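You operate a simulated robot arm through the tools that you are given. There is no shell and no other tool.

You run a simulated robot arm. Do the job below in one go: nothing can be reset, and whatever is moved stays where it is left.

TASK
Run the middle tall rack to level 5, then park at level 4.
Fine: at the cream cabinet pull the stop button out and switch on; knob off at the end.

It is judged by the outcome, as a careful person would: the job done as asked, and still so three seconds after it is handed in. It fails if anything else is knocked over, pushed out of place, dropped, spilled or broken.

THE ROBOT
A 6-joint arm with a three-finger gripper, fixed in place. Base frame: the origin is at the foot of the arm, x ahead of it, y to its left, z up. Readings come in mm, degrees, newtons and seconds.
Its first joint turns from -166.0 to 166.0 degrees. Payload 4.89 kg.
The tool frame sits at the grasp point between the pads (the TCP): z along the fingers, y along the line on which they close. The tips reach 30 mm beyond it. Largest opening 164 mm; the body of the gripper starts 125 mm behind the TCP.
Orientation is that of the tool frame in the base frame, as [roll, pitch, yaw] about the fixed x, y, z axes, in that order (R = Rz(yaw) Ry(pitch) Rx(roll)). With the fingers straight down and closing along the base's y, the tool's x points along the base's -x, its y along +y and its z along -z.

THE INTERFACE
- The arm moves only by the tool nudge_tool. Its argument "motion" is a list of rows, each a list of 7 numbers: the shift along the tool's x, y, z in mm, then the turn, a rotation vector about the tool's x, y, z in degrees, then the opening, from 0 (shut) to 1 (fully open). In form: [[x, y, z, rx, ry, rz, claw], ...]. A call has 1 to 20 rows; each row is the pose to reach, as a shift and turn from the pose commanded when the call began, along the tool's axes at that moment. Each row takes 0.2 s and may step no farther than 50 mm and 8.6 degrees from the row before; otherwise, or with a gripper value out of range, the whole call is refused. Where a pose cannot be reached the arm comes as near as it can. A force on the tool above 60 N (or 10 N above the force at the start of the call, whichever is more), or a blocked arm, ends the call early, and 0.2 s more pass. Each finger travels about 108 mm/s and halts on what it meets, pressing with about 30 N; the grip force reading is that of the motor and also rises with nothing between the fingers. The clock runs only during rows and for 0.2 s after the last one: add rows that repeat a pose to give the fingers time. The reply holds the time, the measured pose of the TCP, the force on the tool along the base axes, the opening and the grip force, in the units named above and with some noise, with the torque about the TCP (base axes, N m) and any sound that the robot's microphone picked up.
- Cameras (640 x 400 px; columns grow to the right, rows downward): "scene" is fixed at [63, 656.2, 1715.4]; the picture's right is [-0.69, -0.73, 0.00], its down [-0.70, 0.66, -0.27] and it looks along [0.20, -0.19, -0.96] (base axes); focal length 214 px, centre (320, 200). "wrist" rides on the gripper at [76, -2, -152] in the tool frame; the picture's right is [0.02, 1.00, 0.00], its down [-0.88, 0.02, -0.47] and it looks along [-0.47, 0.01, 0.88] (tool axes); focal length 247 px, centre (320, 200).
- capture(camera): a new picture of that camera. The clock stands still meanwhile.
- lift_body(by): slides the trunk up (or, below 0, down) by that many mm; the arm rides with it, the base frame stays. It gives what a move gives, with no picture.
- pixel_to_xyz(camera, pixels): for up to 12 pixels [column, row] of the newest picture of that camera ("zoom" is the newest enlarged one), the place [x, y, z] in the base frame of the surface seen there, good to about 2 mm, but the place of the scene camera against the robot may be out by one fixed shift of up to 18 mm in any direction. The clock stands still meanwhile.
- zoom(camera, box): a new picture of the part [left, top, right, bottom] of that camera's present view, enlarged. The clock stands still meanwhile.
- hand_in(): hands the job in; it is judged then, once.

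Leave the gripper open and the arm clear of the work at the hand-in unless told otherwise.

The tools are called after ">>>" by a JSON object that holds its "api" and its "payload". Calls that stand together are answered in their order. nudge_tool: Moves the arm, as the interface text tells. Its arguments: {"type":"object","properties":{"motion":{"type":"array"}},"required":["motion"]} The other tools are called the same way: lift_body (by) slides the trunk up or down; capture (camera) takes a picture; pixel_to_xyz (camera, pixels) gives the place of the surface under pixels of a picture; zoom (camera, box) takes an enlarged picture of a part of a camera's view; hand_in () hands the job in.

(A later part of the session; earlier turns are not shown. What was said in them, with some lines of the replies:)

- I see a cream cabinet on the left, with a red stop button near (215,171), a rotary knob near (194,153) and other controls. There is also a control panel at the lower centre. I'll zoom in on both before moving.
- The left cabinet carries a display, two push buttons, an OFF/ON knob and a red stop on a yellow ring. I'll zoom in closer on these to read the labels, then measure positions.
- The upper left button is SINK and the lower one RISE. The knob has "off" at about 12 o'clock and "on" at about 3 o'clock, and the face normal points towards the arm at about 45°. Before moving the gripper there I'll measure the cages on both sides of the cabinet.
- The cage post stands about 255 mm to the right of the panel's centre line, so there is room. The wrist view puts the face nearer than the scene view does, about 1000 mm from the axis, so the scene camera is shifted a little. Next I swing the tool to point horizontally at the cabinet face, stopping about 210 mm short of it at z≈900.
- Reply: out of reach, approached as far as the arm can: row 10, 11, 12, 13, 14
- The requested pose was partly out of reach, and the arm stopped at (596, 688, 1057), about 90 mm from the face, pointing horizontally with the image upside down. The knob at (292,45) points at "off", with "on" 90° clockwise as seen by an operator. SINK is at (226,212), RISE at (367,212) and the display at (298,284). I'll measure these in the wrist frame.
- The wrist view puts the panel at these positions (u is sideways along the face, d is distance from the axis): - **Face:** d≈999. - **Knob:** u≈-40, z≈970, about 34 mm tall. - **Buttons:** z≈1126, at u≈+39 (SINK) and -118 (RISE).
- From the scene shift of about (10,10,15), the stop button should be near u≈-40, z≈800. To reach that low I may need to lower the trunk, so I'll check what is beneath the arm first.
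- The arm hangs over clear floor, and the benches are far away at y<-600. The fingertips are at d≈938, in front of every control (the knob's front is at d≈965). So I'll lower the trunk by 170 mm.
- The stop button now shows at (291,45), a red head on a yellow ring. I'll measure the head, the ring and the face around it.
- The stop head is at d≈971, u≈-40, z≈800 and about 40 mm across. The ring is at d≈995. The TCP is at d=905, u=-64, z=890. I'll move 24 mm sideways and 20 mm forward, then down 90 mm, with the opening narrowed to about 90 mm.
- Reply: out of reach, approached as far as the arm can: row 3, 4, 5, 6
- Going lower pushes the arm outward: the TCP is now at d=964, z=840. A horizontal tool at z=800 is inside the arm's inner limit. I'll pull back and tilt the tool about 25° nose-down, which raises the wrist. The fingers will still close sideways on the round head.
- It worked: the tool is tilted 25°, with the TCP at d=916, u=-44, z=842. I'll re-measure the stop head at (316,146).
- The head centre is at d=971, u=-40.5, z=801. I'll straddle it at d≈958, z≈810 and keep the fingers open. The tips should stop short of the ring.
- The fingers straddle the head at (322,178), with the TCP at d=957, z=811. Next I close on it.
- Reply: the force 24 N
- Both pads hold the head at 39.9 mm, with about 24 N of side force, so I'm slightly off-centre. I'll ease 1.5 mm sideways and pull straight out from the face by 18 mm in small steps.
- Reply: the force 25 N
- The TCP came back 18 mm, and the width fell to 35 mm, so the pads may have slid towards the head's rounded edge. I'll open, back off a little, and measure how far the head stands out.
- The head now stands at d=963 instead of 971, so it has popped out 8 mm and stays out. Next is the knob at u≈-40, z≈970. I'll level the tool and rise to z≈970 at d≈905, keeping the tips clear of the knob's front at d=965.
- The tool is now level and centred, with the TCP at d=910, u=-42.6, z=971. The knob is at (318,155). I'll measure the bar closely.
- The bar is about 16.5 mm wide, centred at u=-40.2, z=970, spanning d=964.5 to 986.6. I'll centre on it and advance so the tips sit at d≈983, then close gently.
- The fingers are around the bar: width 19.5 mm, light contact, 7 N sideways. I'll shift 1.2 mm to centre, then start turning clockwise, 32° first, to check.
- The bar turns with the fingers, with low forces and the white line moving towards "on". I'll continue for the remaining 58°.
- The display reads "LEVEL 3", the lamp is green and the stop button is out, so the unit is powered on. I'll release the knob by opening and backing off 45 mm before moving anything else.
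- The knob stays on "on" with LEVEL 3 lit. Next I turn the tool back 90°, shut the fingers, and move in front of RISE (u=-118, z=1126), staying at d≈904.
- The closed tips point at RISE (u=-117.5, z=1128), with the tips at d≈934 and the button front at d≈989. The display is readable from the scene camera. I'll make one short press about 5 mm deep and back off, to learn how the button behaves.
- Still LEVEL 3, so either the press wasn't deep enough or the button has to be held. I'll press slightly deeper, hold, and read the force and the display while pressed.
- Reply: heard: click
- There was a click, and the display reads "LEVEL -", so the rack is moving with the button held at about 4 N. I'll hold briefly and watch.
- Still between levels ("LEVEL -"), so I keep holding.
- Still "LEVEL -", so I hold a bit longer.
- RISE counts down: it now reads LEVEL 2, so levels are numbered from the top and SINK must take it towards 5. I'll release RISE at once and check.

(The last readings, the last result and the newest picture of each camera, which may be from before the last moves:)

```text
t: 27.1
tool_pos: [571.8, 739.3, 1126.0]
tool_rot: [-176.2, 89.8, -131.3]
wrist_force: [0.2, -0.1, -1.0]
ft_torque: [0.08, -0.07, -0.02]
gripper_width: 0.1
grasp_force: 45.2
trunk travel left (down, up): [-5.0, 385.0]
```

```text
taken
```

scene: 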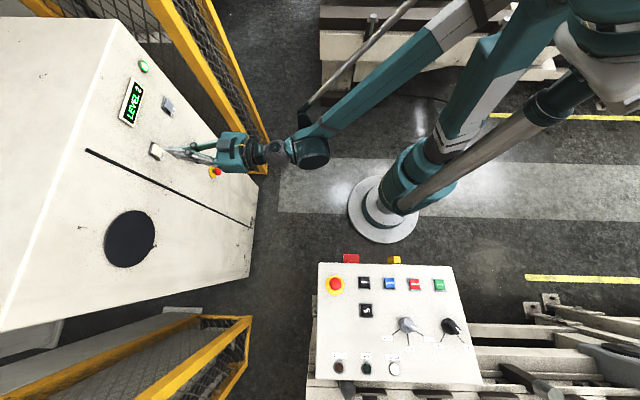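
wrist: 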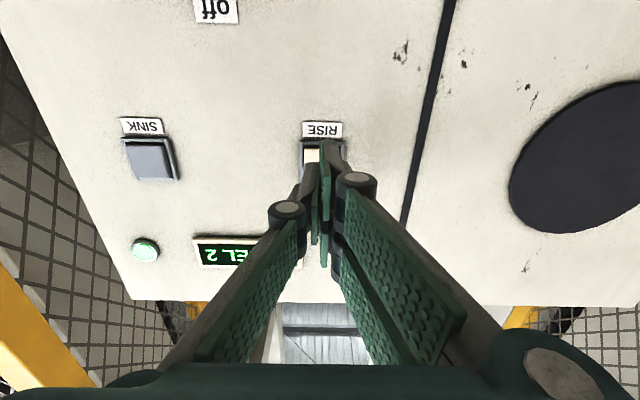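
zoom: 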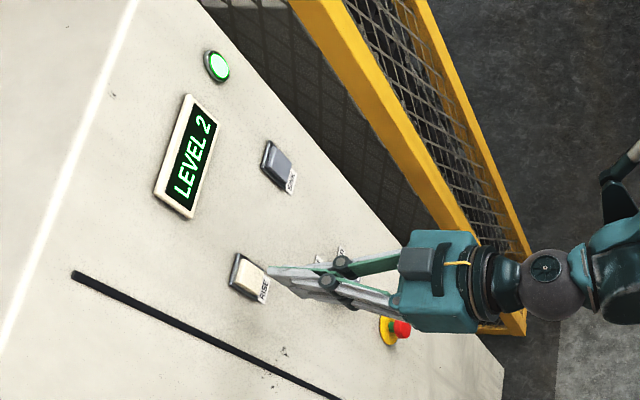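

It stopped and holds LEVEL 2. I'll slide 157 mm sideways to SINK at u≈+39, staying at d≈927, clear of everything.

>>> {"api": "nudge_tool", "payload": {"motion": [[0, -40, 0, 0, 0, 0, 0], [0, -80, 0, 0, 0, 0, 0], [0, -120, 0, 0, 0, 0, 0], [0, -157.5, 0, 0, 0, 0, 0], [0, -157.5, 0, 0, 0, 0, 0]]}}

>>> {"api": "capture", "payload": {"camera": "wrist"}}

>>> {"api": "zoom", "payload": {"camera": "scene", "box": [105, 40, 265, 200]}}

```text
t: 28.3
tool_pos: [683.0, 627.1, 1126.9]
tool_rot: [12.0, 90.0, 57.0]
wrist_force: [-1.0, 0.6, -0.7]
ft_torque: [-0.03, 0.04, -0.18]
gripper_width: 0.1
grasp_force: 45.5
trunk travel left (down, up): [-5.0, 385.0]
```

```text
taken
```

wrist: 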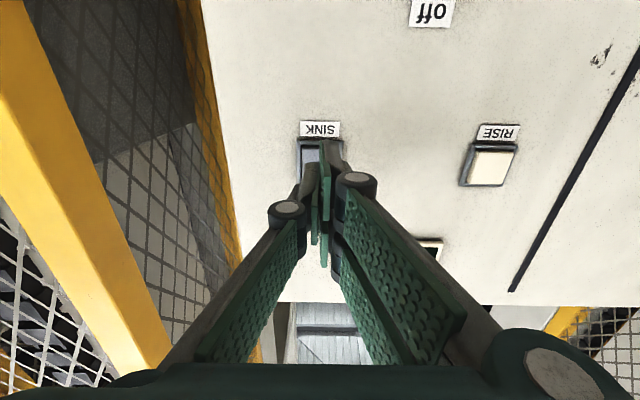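

```text
2.50 times, centred on (185, 120) of scene
```

zoom: 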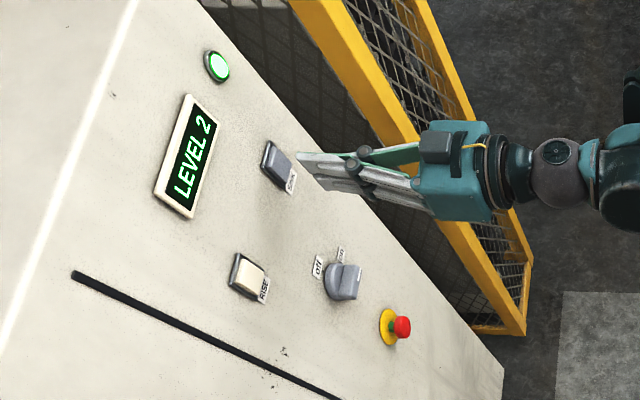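

The tips are aligned with SINK (u=39.5) and the display reads LEVEL 2. I'll press SINK to the same depth that worked on RISE and hold briefly.

>>> {"api": "nudge_tool", "payload": {"motion": [[0, 0, 25, 0, 0, 0, 0], [0, 0, 34, 0, 0, 0, 0], [0, 0, 38, 0, 0, 0, 0], [0, 0, 40, 0, 0, 0, 0], [0, 0, 40, 0, 0, 0, 0], [0, 0, 40, 0, 0, 0, 0]]}}

>>> {"api": "zoom", "payload": {"camera": "scene", "box": [105, 40, 265, 200]}}

```text
t: 29.7
tool_pos: [710.4, 656.4, 1127.7]
tool_rot: [-0.1, 90.0, 44.9]
wrist_force: [-0.5, -1.7, -0.8]
ft_torque: [0.0, 0.04, -0.02]
gripper_width: 6.0
grasp_force: 45.4
trunk travel left (down, up): [-5.0, 385.0]
heard: click
```

```text
2.50 times, centred on (185, 120) of scene
```

zoom: 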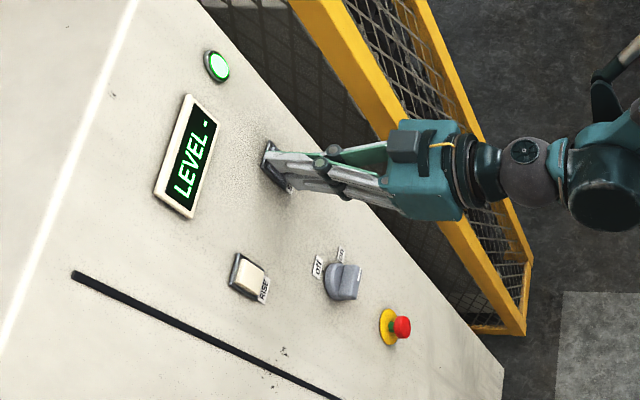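

There was a click and it shows "LEVEL -", so it is moving. I keep holding and watch for 3.

>>> {"api": "nudge_tool", "payload": {"motion": [[0, 0, 0, 0, 0, 0, 0], [0, 0, 0, 0, 0, 0, 0], [0, 0, 0, 0, 0, 0, 0], [0, 0, 0, 0, 0, 0, 0]]}}

>>> {"api": "zoom", "payload": {"camera": "scene", "box": [105, 40, 265, 200]}}

```text
t: 30.7
tool_pos: [709.9, 655.0, 1128.4]
tool_rot: [177.9, 90.0, -137.0]
wrist_force: [-2.2, -1.4, -0.4]
ft_torque: [0.02, 0.01, 0.0]
gripper_width: 6.0
grasp_force: 44.9
trunk travel left (down, up): [-5.0, 385.0]
```

```text
2.50 times, centred on (185, 120) of scene
```

zoom: 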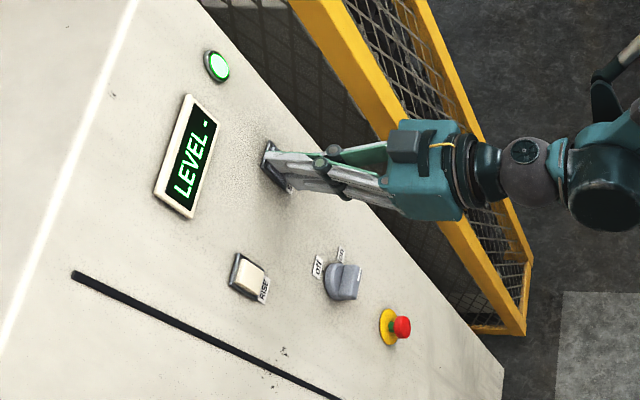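

Still between levels, so I hold on in short steps to learn the timing.

>>> {"api": "nudge_tool", "payload": {"motion": [[0, 0, 0, 0, 0, 0, 0], [0, 0, 0, 0, 0, 0, 0]]}}

>>> {"api": "zoom", "payload": {"camera": "scene", "box": [105, 40, 265, 200]}}

```text
t: 31.3
tool_pos: [711.3, 656.0, 1126.7]
tool_rot: [179.4, 89.9, -135.7]
wrist_force: [-2.0, -1.0, 0.2]
ft_torque: [0.03, 0.03, 0.02]
gripper_width: 5.9
grasp_force: 44.9
trunk travel left (down, up): [-5.0, 385.0]
```

```text
2.50 times, centred on (185, 120) of scene
```

zoom: 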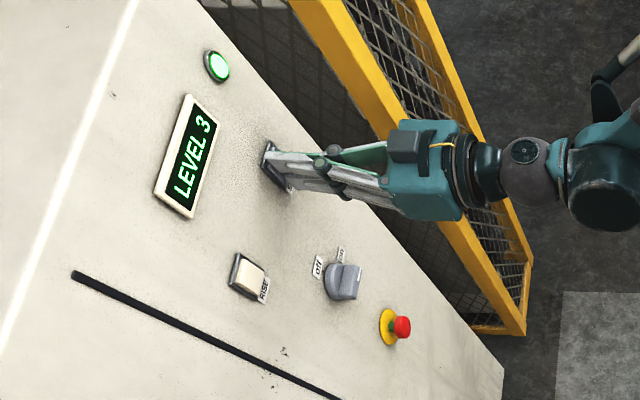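

LEVEL 3 is reached, about 2.2 s per level. I keep holding to see whether it carries on.

>>> {"api": "nudge_tool", "payload": {"motion": [[0, 0, 0, 0, 0, 0, 0], [0, 0, 0, 0, 0, 0, 0], [0, 0, 0, 0, 0, 0, 0]]}}

>>> {"api": "zoom", "payload": {"camera": "scene", "box": [105, 40, 265, 200]}}

```text
t: 32.1
tool_pos: [711.5, 655.2, 1127.1]
tool_rot: [178.7, 90.0, -136.4]
wrist_force: [-1.6, -1.2, -0.1]
ft_torque: [-0.02, 0.0, 0.0]
gripper_width: 6.1
grasp_force: 45.1
trunk travel left (down, up): [-5.0, 385.0]
```

```text
2.50 times, centred on (185, 120) of scene
```

zoom: 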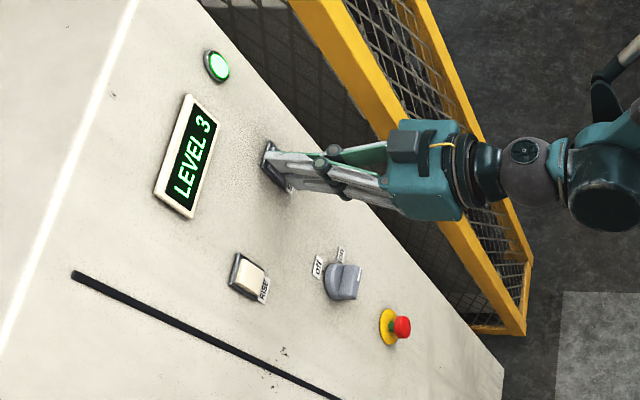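

It stays at LEVEL 3 while held, so it seems to move one level per press. I'll release fully and check that it stays at 3.

>>> {"api": "nudge_tool", "payload": {"motion": [[0, 0, -8, 0, 0, 0, 0], [0, 0, -15, 0, 0, 0, 0], [0, 0, -15, 0, 0, 0, 0], [0, 0, -15, 0, 0, 0, 0]]}}

>>> {"api": "zoom", "payload": {"camera": "scene", "box": [105, 40, 265, 200]}}

```text
t: 33.1
tool_pos: [701.0, 646.0, 1127.9]
tool_rot: [0.2, 89.9, 45.1]
wrist_force: [0.1, 0.4, -0.4]
ft_torque: [-0.01, 0.01, -0.01]
gripper_width: 0.2
grasp_force: 44.9
trunk travel left (down, up): [-5.0, 385.0]
```

```text
2.50 times, centred on (185, 120) of scene
```

zoom: 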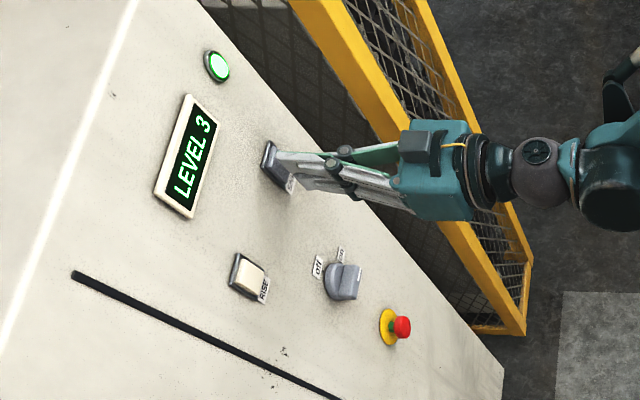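

It's steady at LEVEL 3. I'll give SINK a second press of about 0.6 s, then release and wait for it to settle.

>>> {"api": "nudge_tool", "payload": {"motion": [[0, 0, 8, 0, 0, 0, 0], [0, 0, 15, 0, 0, 0, 0], [0, 0, 15, 0, 0, 0, 0], [0, 0, 8, 0, 0, 0, 0], [0, 0, 0, 0, 0, 0, 0]]}}

>>> {"api": "zoom", "payload": {"camera": "scene", "box": [105, 40, 265, 200]}}

```text
t: 34.3
tool_pos: [699.0, 644.2, 1127.1]
tool_rot: [-1.0, 89.9, 44.0]
wrist_force: [0.1, 0.6, -0.9]
ft_torque: [0.01, -0.06, 0.03]
gripper_width: 0.0
grasp_force: 44.9
trunk travel left (down, up): [-5.0, 385.0]
heard: click
```

```text
2.50 times, centred on (185, 120) of scene
```

zoom: 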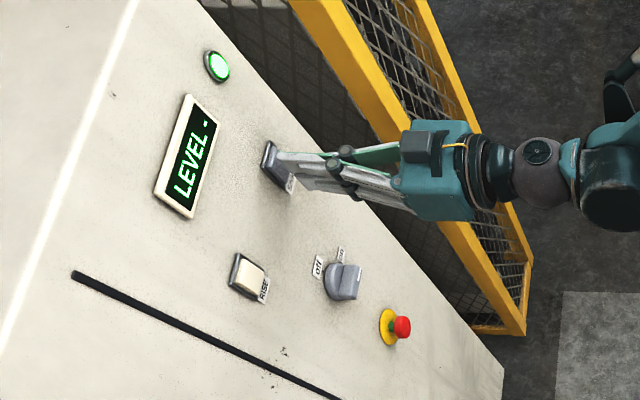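

A click, and the display shows "LEVEL -" while it travels. The button is released now, so I wait.

>>> {"api": "nudge_tool", "payload": {"motion": [[0, 0, 0, 0, 0, 0, 0], [0, 0, 0, 0, 0, 0, 0], [0, 0, 0, 0, 0, 0, 0], [0, 0, 0, 0, 0, 0, 0], [0, 0, 0, 0, 0, 0, 0], [0, 0, 0, 0, 0, 0, 0], [0, 0, 0, 0, 0, 0, 0], [0, 0, 0, 0, 0, 0, 0], [0, 0, 0, 0, 0, 0, 0], [0, 0, 0, 0, 0, 0, 0]]}}

>>> {"api": "zoom", "payload": {"camera": "scene", "box": [105, 40, 265, 200]}}

```text
t: 36.5
tool_pos: [700.8, 644.2, 1126.8]
tool_rot: [179.2, 90.0, -135.8]
wrist_force: [0.7, 0.0, -0.5]
ft_torque: [0.02, 0.03, 0.0]
gripper_width: 0.0
grasp_force: 44.8
trunk travel left (down, up): [-5.0, 385.0]
```

```text
2.50 times, centred on (185, 120) of scene
```

zoom: 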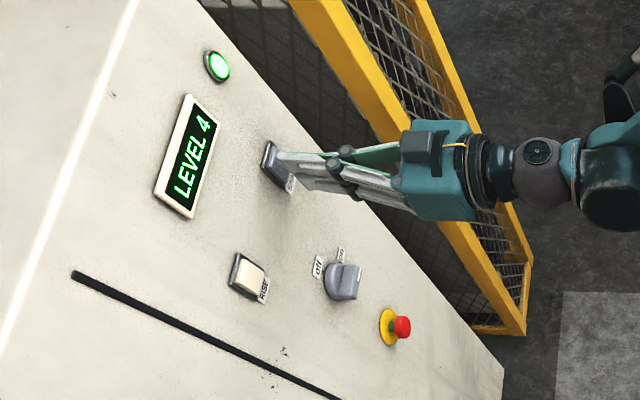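

LEVEL 4. It does move one level per press, so I press SINK once more for level 5 and wait for it to arrive.

>>> {"api": "nudge_tool", "payload": {"motion": [[0, 0, 8, 0, 0, 0, 0], [0, 0, 15, 0, 0, 0, 0], [0, 0, 15, 0, 0, 0, 0], [0, 0, 8, 0, 0, 0, 0], [0, 0, 0, 0, 0, 0, 0], [0, 0, 0, 0, 0, 0, 0], [0, 0, 0, 0, 0, 0, 0], [0, 0, 0, 0, 0, 0, 0], [0, 0, 0, 0, 0, 0, 0], [0, 0, 0, 0, 0, 0, 0], [0, 0, 0, 0, 0, 0, 0], [0, 0, 0, 0, 0, 0, 0], [0, 0, 0, 0, 0, 0, 0], [0, 0, 0, 0, 0, 0, 0], [0, 0, 0, 0, 0, 0, 0]]}}

>>> {"api": "zoom", "payload": {"camera": "scene", "box": [105, 40, 265, 200]}}

```text
t: 39.7
tool_pos: [701.3, 645.1, 1127.6]
tool_rot: [-3.1, 89.9, 41.9]
wrist_force: [0.6, 0.6, 0.1]
ft_torque: [-0.01, 0.0, -0.01]
gripper_width: 0.0
grasp_force: 45.1
trunk travel left (down, up): [-5.0, 385.0]
heard: click
```

```text
2.50 times, centred on (185, 120) of scene
```

zoom: 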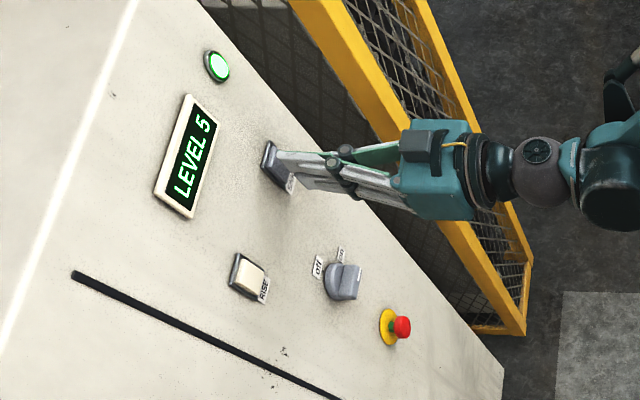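

LEVEL 5 is reached and steady. I'll back off 25 mm and slide 157.5 mm back to RISE.

>>> {"api": "nudge_tool", "payload": {"motion": [[0, 0, -25, 0, 0, 0, 0], [0, 40, -25, 0, 0, 0, 0], [0, 80, -25, 0, 0, 0, 0], [0, 120, -25, 0, 0, 0, 0], [0, 157.5, -25, 0, 0, 0, 0], [0, 157.5, -25, 0, 0, 0, 0]]}}

>>> {"api": "capture", "payload": {"camera": "wrist"}}

>>> {"api": "zoom", "payload": {"camera": "scene", "box": [105, 40, 265, 200]}}

```text
t: 41.1
tool_pos: [571.5, 738.0, 1126.3]
tool_rot: [-13.9, 89.9, 31.0]
wrist_force: [-0.1, -1.2, -0.6]
ft_torque: [-0.04, 0.03, 0.15]
gripper_width: 0.0
grasp_force: 45.0
trunk travel left (down, up): [-5.0, 385.0]
```

```text
taken
```

wrist: 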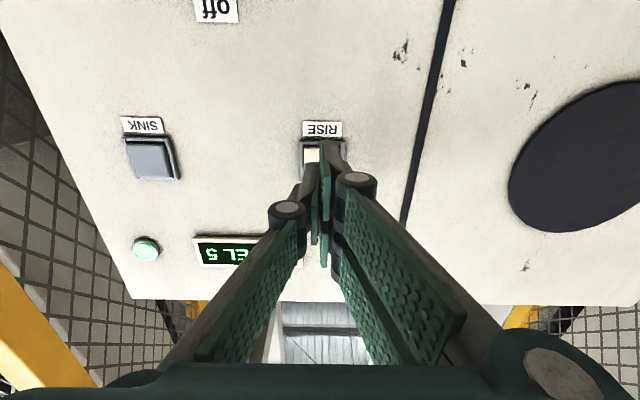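

```text
2.50 times, centred on (185, 120) of scene
```

zoom: 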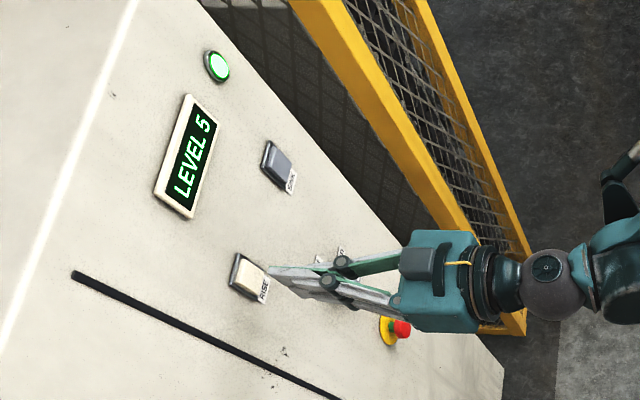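

The tips are in front of RISE and the display reads LEVEL 5. I'll press RISE once, release, and wait for level 4.

>>> {"api": "nudge_tool", "payload": {"motion": [[0, 0, 25, 0, 0, 0, 0], [0, 0, 34, 0, 0, 0, 0], [0, 0, 40, 0, 0, 0, 0], [0, 0, 40, 0, 0, 0, 0], [0, 0, 30, 0, 0, 0, 0], [0, 0, 10, 0, 0, 0, 0], [0, 0, 0, 0, 0, 0, 0], [0, 0, 0, 0, 0, 0, 0], [0, 0, 0, 0, 0, 0, 0], [0, 0, 0, 0, 0, 0, 0], [0, 0, 0, 0, 0, 0, 0], [0, 0, 0, 0, 0, 0, 0], [0, 0, 0, 0, 0, 0, 0], [0, 0, 0, 0, 0, 0, 0], [0, 0, 0, 0, 0, 0, 0], [0, 0, 0, 0, 0, 0, 0]]}}

>>> {"api": "zoom", "payload": {"camera": "scene", "box": [105, 40, 265, 200]}}

```text
t: 44.5
tool_pos: [570.8, 738.5, 1126.8]
tool_rot: [2.8, 90.0, 47.6]
wrist_force: [0.9, -0.3, -0.6]
ft_torque: [0.0, 0.0, -0.04]
gripper_width: 0.0
grasp_force: 44.7
trunk travel left (down, up): [-5.0, 385.0]
heard: click
```

```text
2.50 times, centred on (185, 120) of scene
```

zoom: 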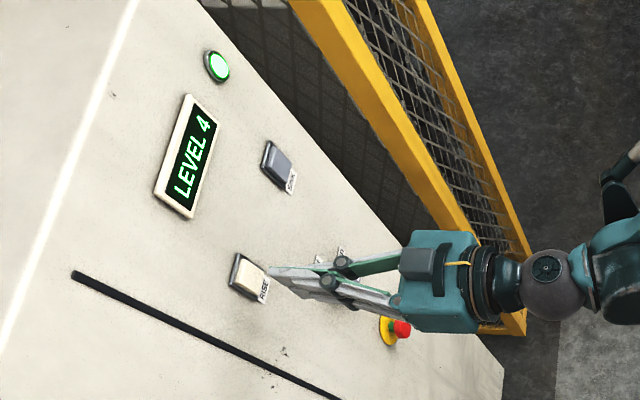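

LEVEL 4 is reached: parked. Now for the knob: I back off to d≈904, move down to z≈970, u≈-39.5, turn the tool 90° to match the bar at "on", and open the fingers.

>>> {"api": "nudge_tool", "payload": {"motion": [[0, 0, -22, 0, 0, 0, 0], [14.2, -7.2, -22, 0, 0, 8.2, 0], [28.5, -14.4, -22, 0, 0, 16.4, 0], [42.7, -21.5, -22, 0, 0, 24.6, 0.1], [56.9, -28.7, -22, 0, 0, 32.8, 0.2], [71.1, -35.9, -22, 0, 0, 41, 0.35], [85.4, -43.1, -22, 0, 0, 49.2, 0.35], [99.6, -50.3, -22, 0, 0, 57.4, 0.35], [113.8, -57.5, -22, 0, 0, 65.6, 0.35], [128, -64.6, -22, 0, 0, 73.8, 0.35], [142.3, -71.8, -22, 0, 0, 82, 0.35], [156.5, -79, -22, 0, 0, 90, 0.35], [156.5, -79, -22, 0, 0, 90, 0.35]]}}

>>> {"api": "capture", "payload": {"camera": "wrist"}}

>>> {"api": "zoom", "payload": {"camera": "scene", "box": [105, 40, 265, 200]}}

```text
t: 47.3
tool_pos: [612.5, 665.4, 970.7]
tool_rot: [90.7, 0.0, 135.0]
wrist_force: [1.0, 0.4, -0.5]
ft_torque: [0.03, 0.03, -0.06]
gripper_width: 57.7
grasp_force: 0.0
trunk travel left (down, up): [-5.0, 385.0]
```

```text
taken
```

wrist: 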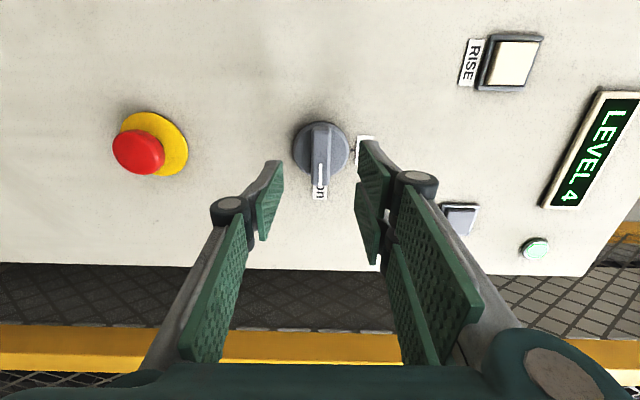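

```text
2.50 times, centred on (185, 120) of scene
```

zoom: 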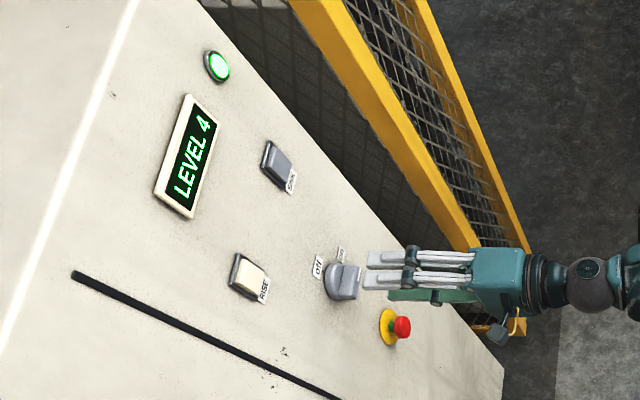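

The bar at (320,150) is horizontal at "on" and sits between the fingers. I'll advance 46 mm and close gently on it.

>>> {"api": "nudge_tool", "payload": {"motion": [[1.2, 0, 20, 0, 0, 0, 0.35], [1.2, 0, 46, 0, 0, 0, 0.35], [1.2, 0, 46, 0, 0, 0, 0.25], [1.2, 0, 46, 0, 0, 0, 0.1], [1.2, 0, 46, 0, 0, 0, 0.1]]}}

>>> {"api": "capture", "payload": {"camera": "wrist"}}

```text
t: 48.5
tool_pos: [643.4, 701.0, 969.1]
tool_rot: [90.7, 0.2, 135.1]
wrist_force: [3.8, 3.2, 0.2]
ft_torque: [0.08, -0.03, 0.12]
gripper_width: 17.7
grasp_force: 45.1
trunk travel left (down, up): [-5.0, 385.0]
```

```text
taken
```

wrist: 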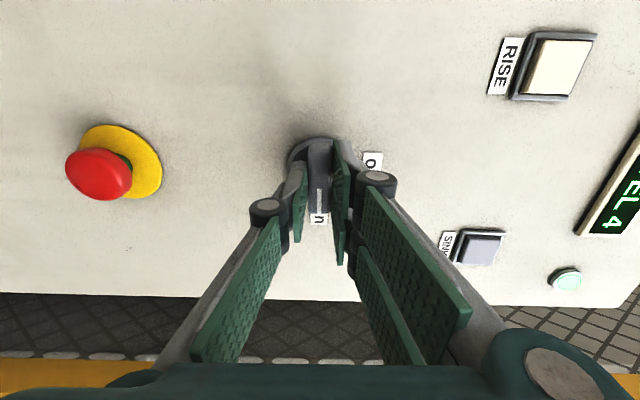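

It is gripped at 17.7 mm with low forces. I'll turn it 90° anticlockwise, back to "off".

>>> {"api": "nudge_tool", "payload": {"motion": [[0, 0, 0, 0, 0, -8, 0.1], [0, 0, 0, 0, 0, -16, 0.1], [0, 0, 0, 0, 0, -24, 0.1], [0, 0, 0, 0, 0, -32, 0.1], [0, 0, 0, 0, 0, -40, 0.1], [0, 0, 0, 0, 0, -48, 0.1], [0, 0, 0, 0, 0, -56, 0.1], [0, 0, 0, 0, 0, -64, 0.1], [0, 0, 0, 0, 0, -72, 0.1], [0, 0, 0, 0, 0, -80, 0.1], [0, 0, 0, 0, 0, -88, 0.1], [0, 0, 0, 0, 0, -91, 0.1], [0, 0, 0, 0, 0, -91, 0.1]]}}

>>> {"api": "capture", "payload": {"camera": "wrist"}}

>>> {"api": "zoom", "payload": {"camera": "scene", "box": [105, 40, 265, 200]}}

```text
t: 51.3
tool_pos: [644.3, 700.6, 968.6]
tool_rot: [-96.5, 89.0, -51.5]
wrist_force: [6.0, -7.5, -29.5]
ft_torque: [-0.01, 1.16, -0.25]
gripper_width: 17.9
grasp_force: 45.0
trunk travel left (down, up): [-5.0, 385.0]
```

```text
taken
```

wrist: 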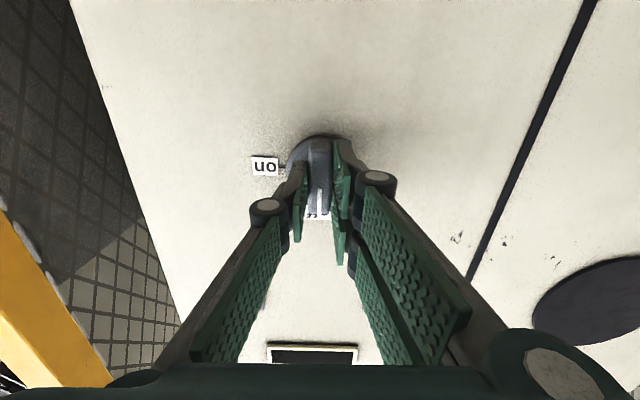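

```text
2.50 times, centred on (185, 120) of scene
```

zoom: 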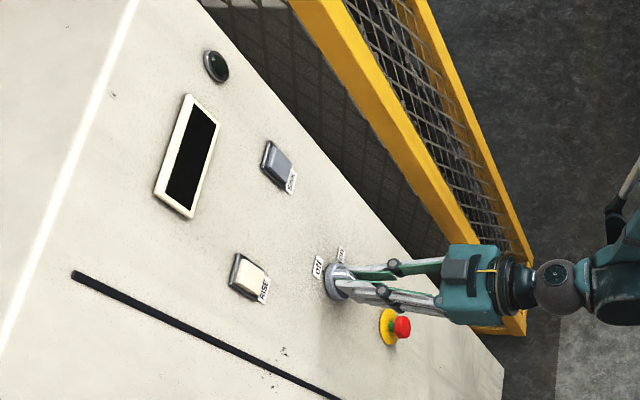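

The display and lamp are dark, so the power is off and the white line points to "off". I'll release by opening the fingers and backing well away.

>>> {"api": "nudge_tool", "payload": {"motion": [[0, 0, 0, 0, 0, 0, 0.25], [0, 0, 0, 0, 0, 0, 0.4], [0, 0, -20, 0, 0, 0, 0.5], [0, 0, -45, 0, 0, 0, 0.6], [0, 0, -45, 0, 0, 0, 0.6]]}}

>>> {"api": "capture", "payload": {"camera": "wrist"}}

>>> {"api": "zoom", "payload": {"camera": "wrist", "box": [240, 90, 400, 200]}}

```text
t: 52.5
tool_pos: [612.3, 670.4, 971.0]
tool_rot: [-93.1, 88.9, -48.1]
wrist_force: [0.2, -0.3, -0.1]
ft_torque: [0.0, -0.04, -0.03]
gripper_width: 98.3
grasp_force: 0.1
trunk travel left (down, up): [-5.0, 385.0]
```

```text
taken
```

wrist: 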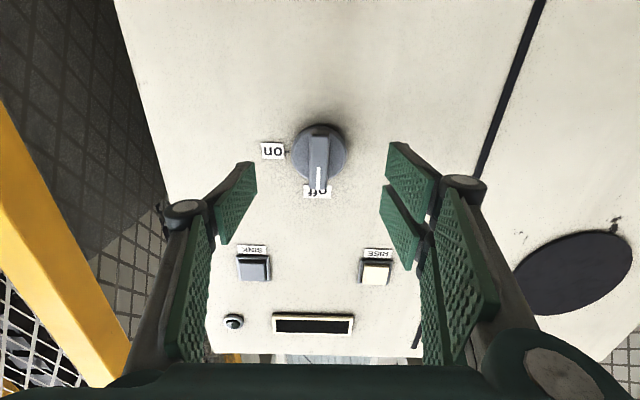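

```text
3.64 times, centred on (320, 145) of wrist
```

zoom: 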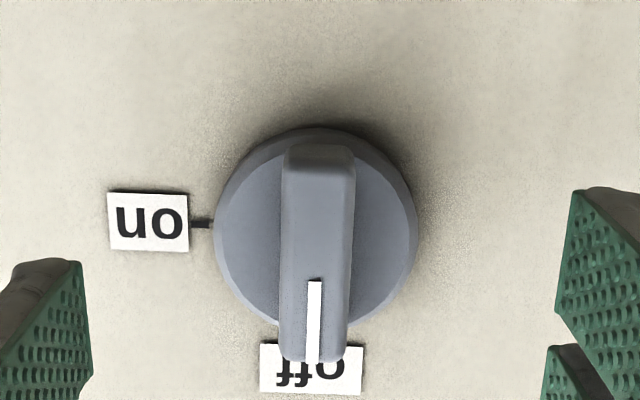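

The knob is back on "off" and the fingers are free. I'll pull back further and upward, opening fully, so the arm is clear of the cabinet.

>>> {"api": "nudge_tool", "payload": {"motion": [[-20, 0, -20, 0, 0, 0, 0.8], [-50, 0, -40, 0, 0, 0, 1], [-80, 0, -55, 0, 0, 0, 1], [-115, 0, -70, 0, 0, 0, 1], [-150, 0, -80, 0, 0, 0, 1], [-150, 0, -80, 0, 0, 0, 1]]}}

>>> {"api": "capture", "payload": {"camera": "scene"}}

>>> {"api": "zoom", "payload": {"camera": "scene", "box": [105, 40, 265, 200]}}

```text
t: 53.9
tool_pos: [552.1, 613.3, 1120.3]
tool_rot: [-93.4, 89.0, -48.5]
wrist_force: [1.1, 0.7, -0.2]
ft_torque: [0.03, -0.08, -0.01]
gripper_width: 164.0
grasp_force: 0.0
trunk travel left (down, up): [-5.0, 385.0]
```

```text
taken
```

scene: 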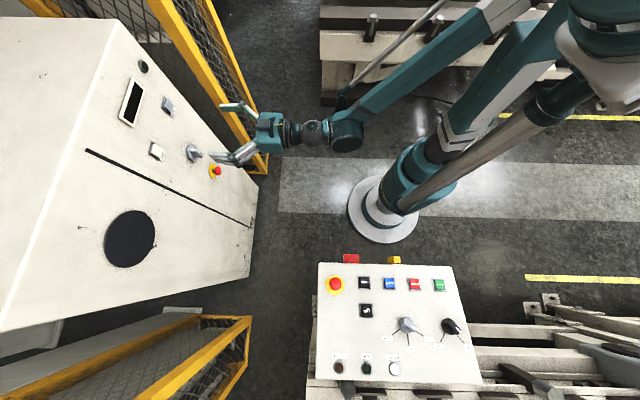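

```text
2.50 times, centred on (185, 120) of scene
```

zoom: 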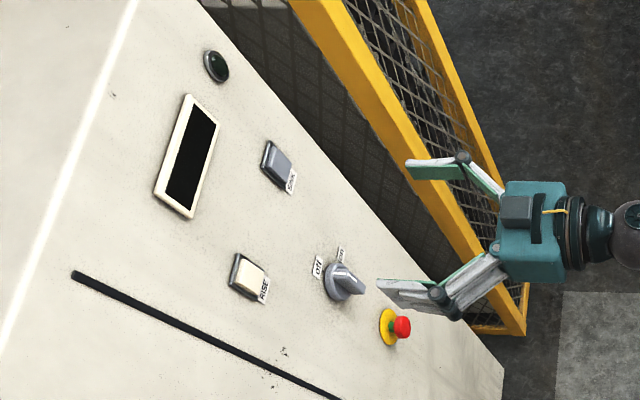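

The arm is clear, at d≈824 with the gripper fully open. The stop button is out, the knob is off, and the last display reading was LEVEL 4. Nothing else was touched, so I'm handing in.

>>> {"api": "hand_in", "payload": {}}

```text
The job is handed in.
```

The rack ran to level 5 and was then parked at level 4, where the display read LEVEL 4 before I switched off. I took the rack run by the cream cabinet to be the middle tall one. I didn't see the rack itself, so the levels come from the cabinet's display.

- **Stop button:** pulled out about 8 mm, and it stayed out.
- **Knob:** turned on at the start (the display came up at LEVEL 3) and back to "off" at the end. The display and lamp are now dark.
- **Detour through level 2:** I pressed RISE first, but it counts down, so the rack went to level 2. I then used SINK to go 3, 4, 5, and RISE once to come back to 4. Each press moves it one level.

The arm is back from the cabinet with the gripper open, and I touched nothing except the stop button, the knob and the two buttons. The trunk is still 170 mm lower than at the start.
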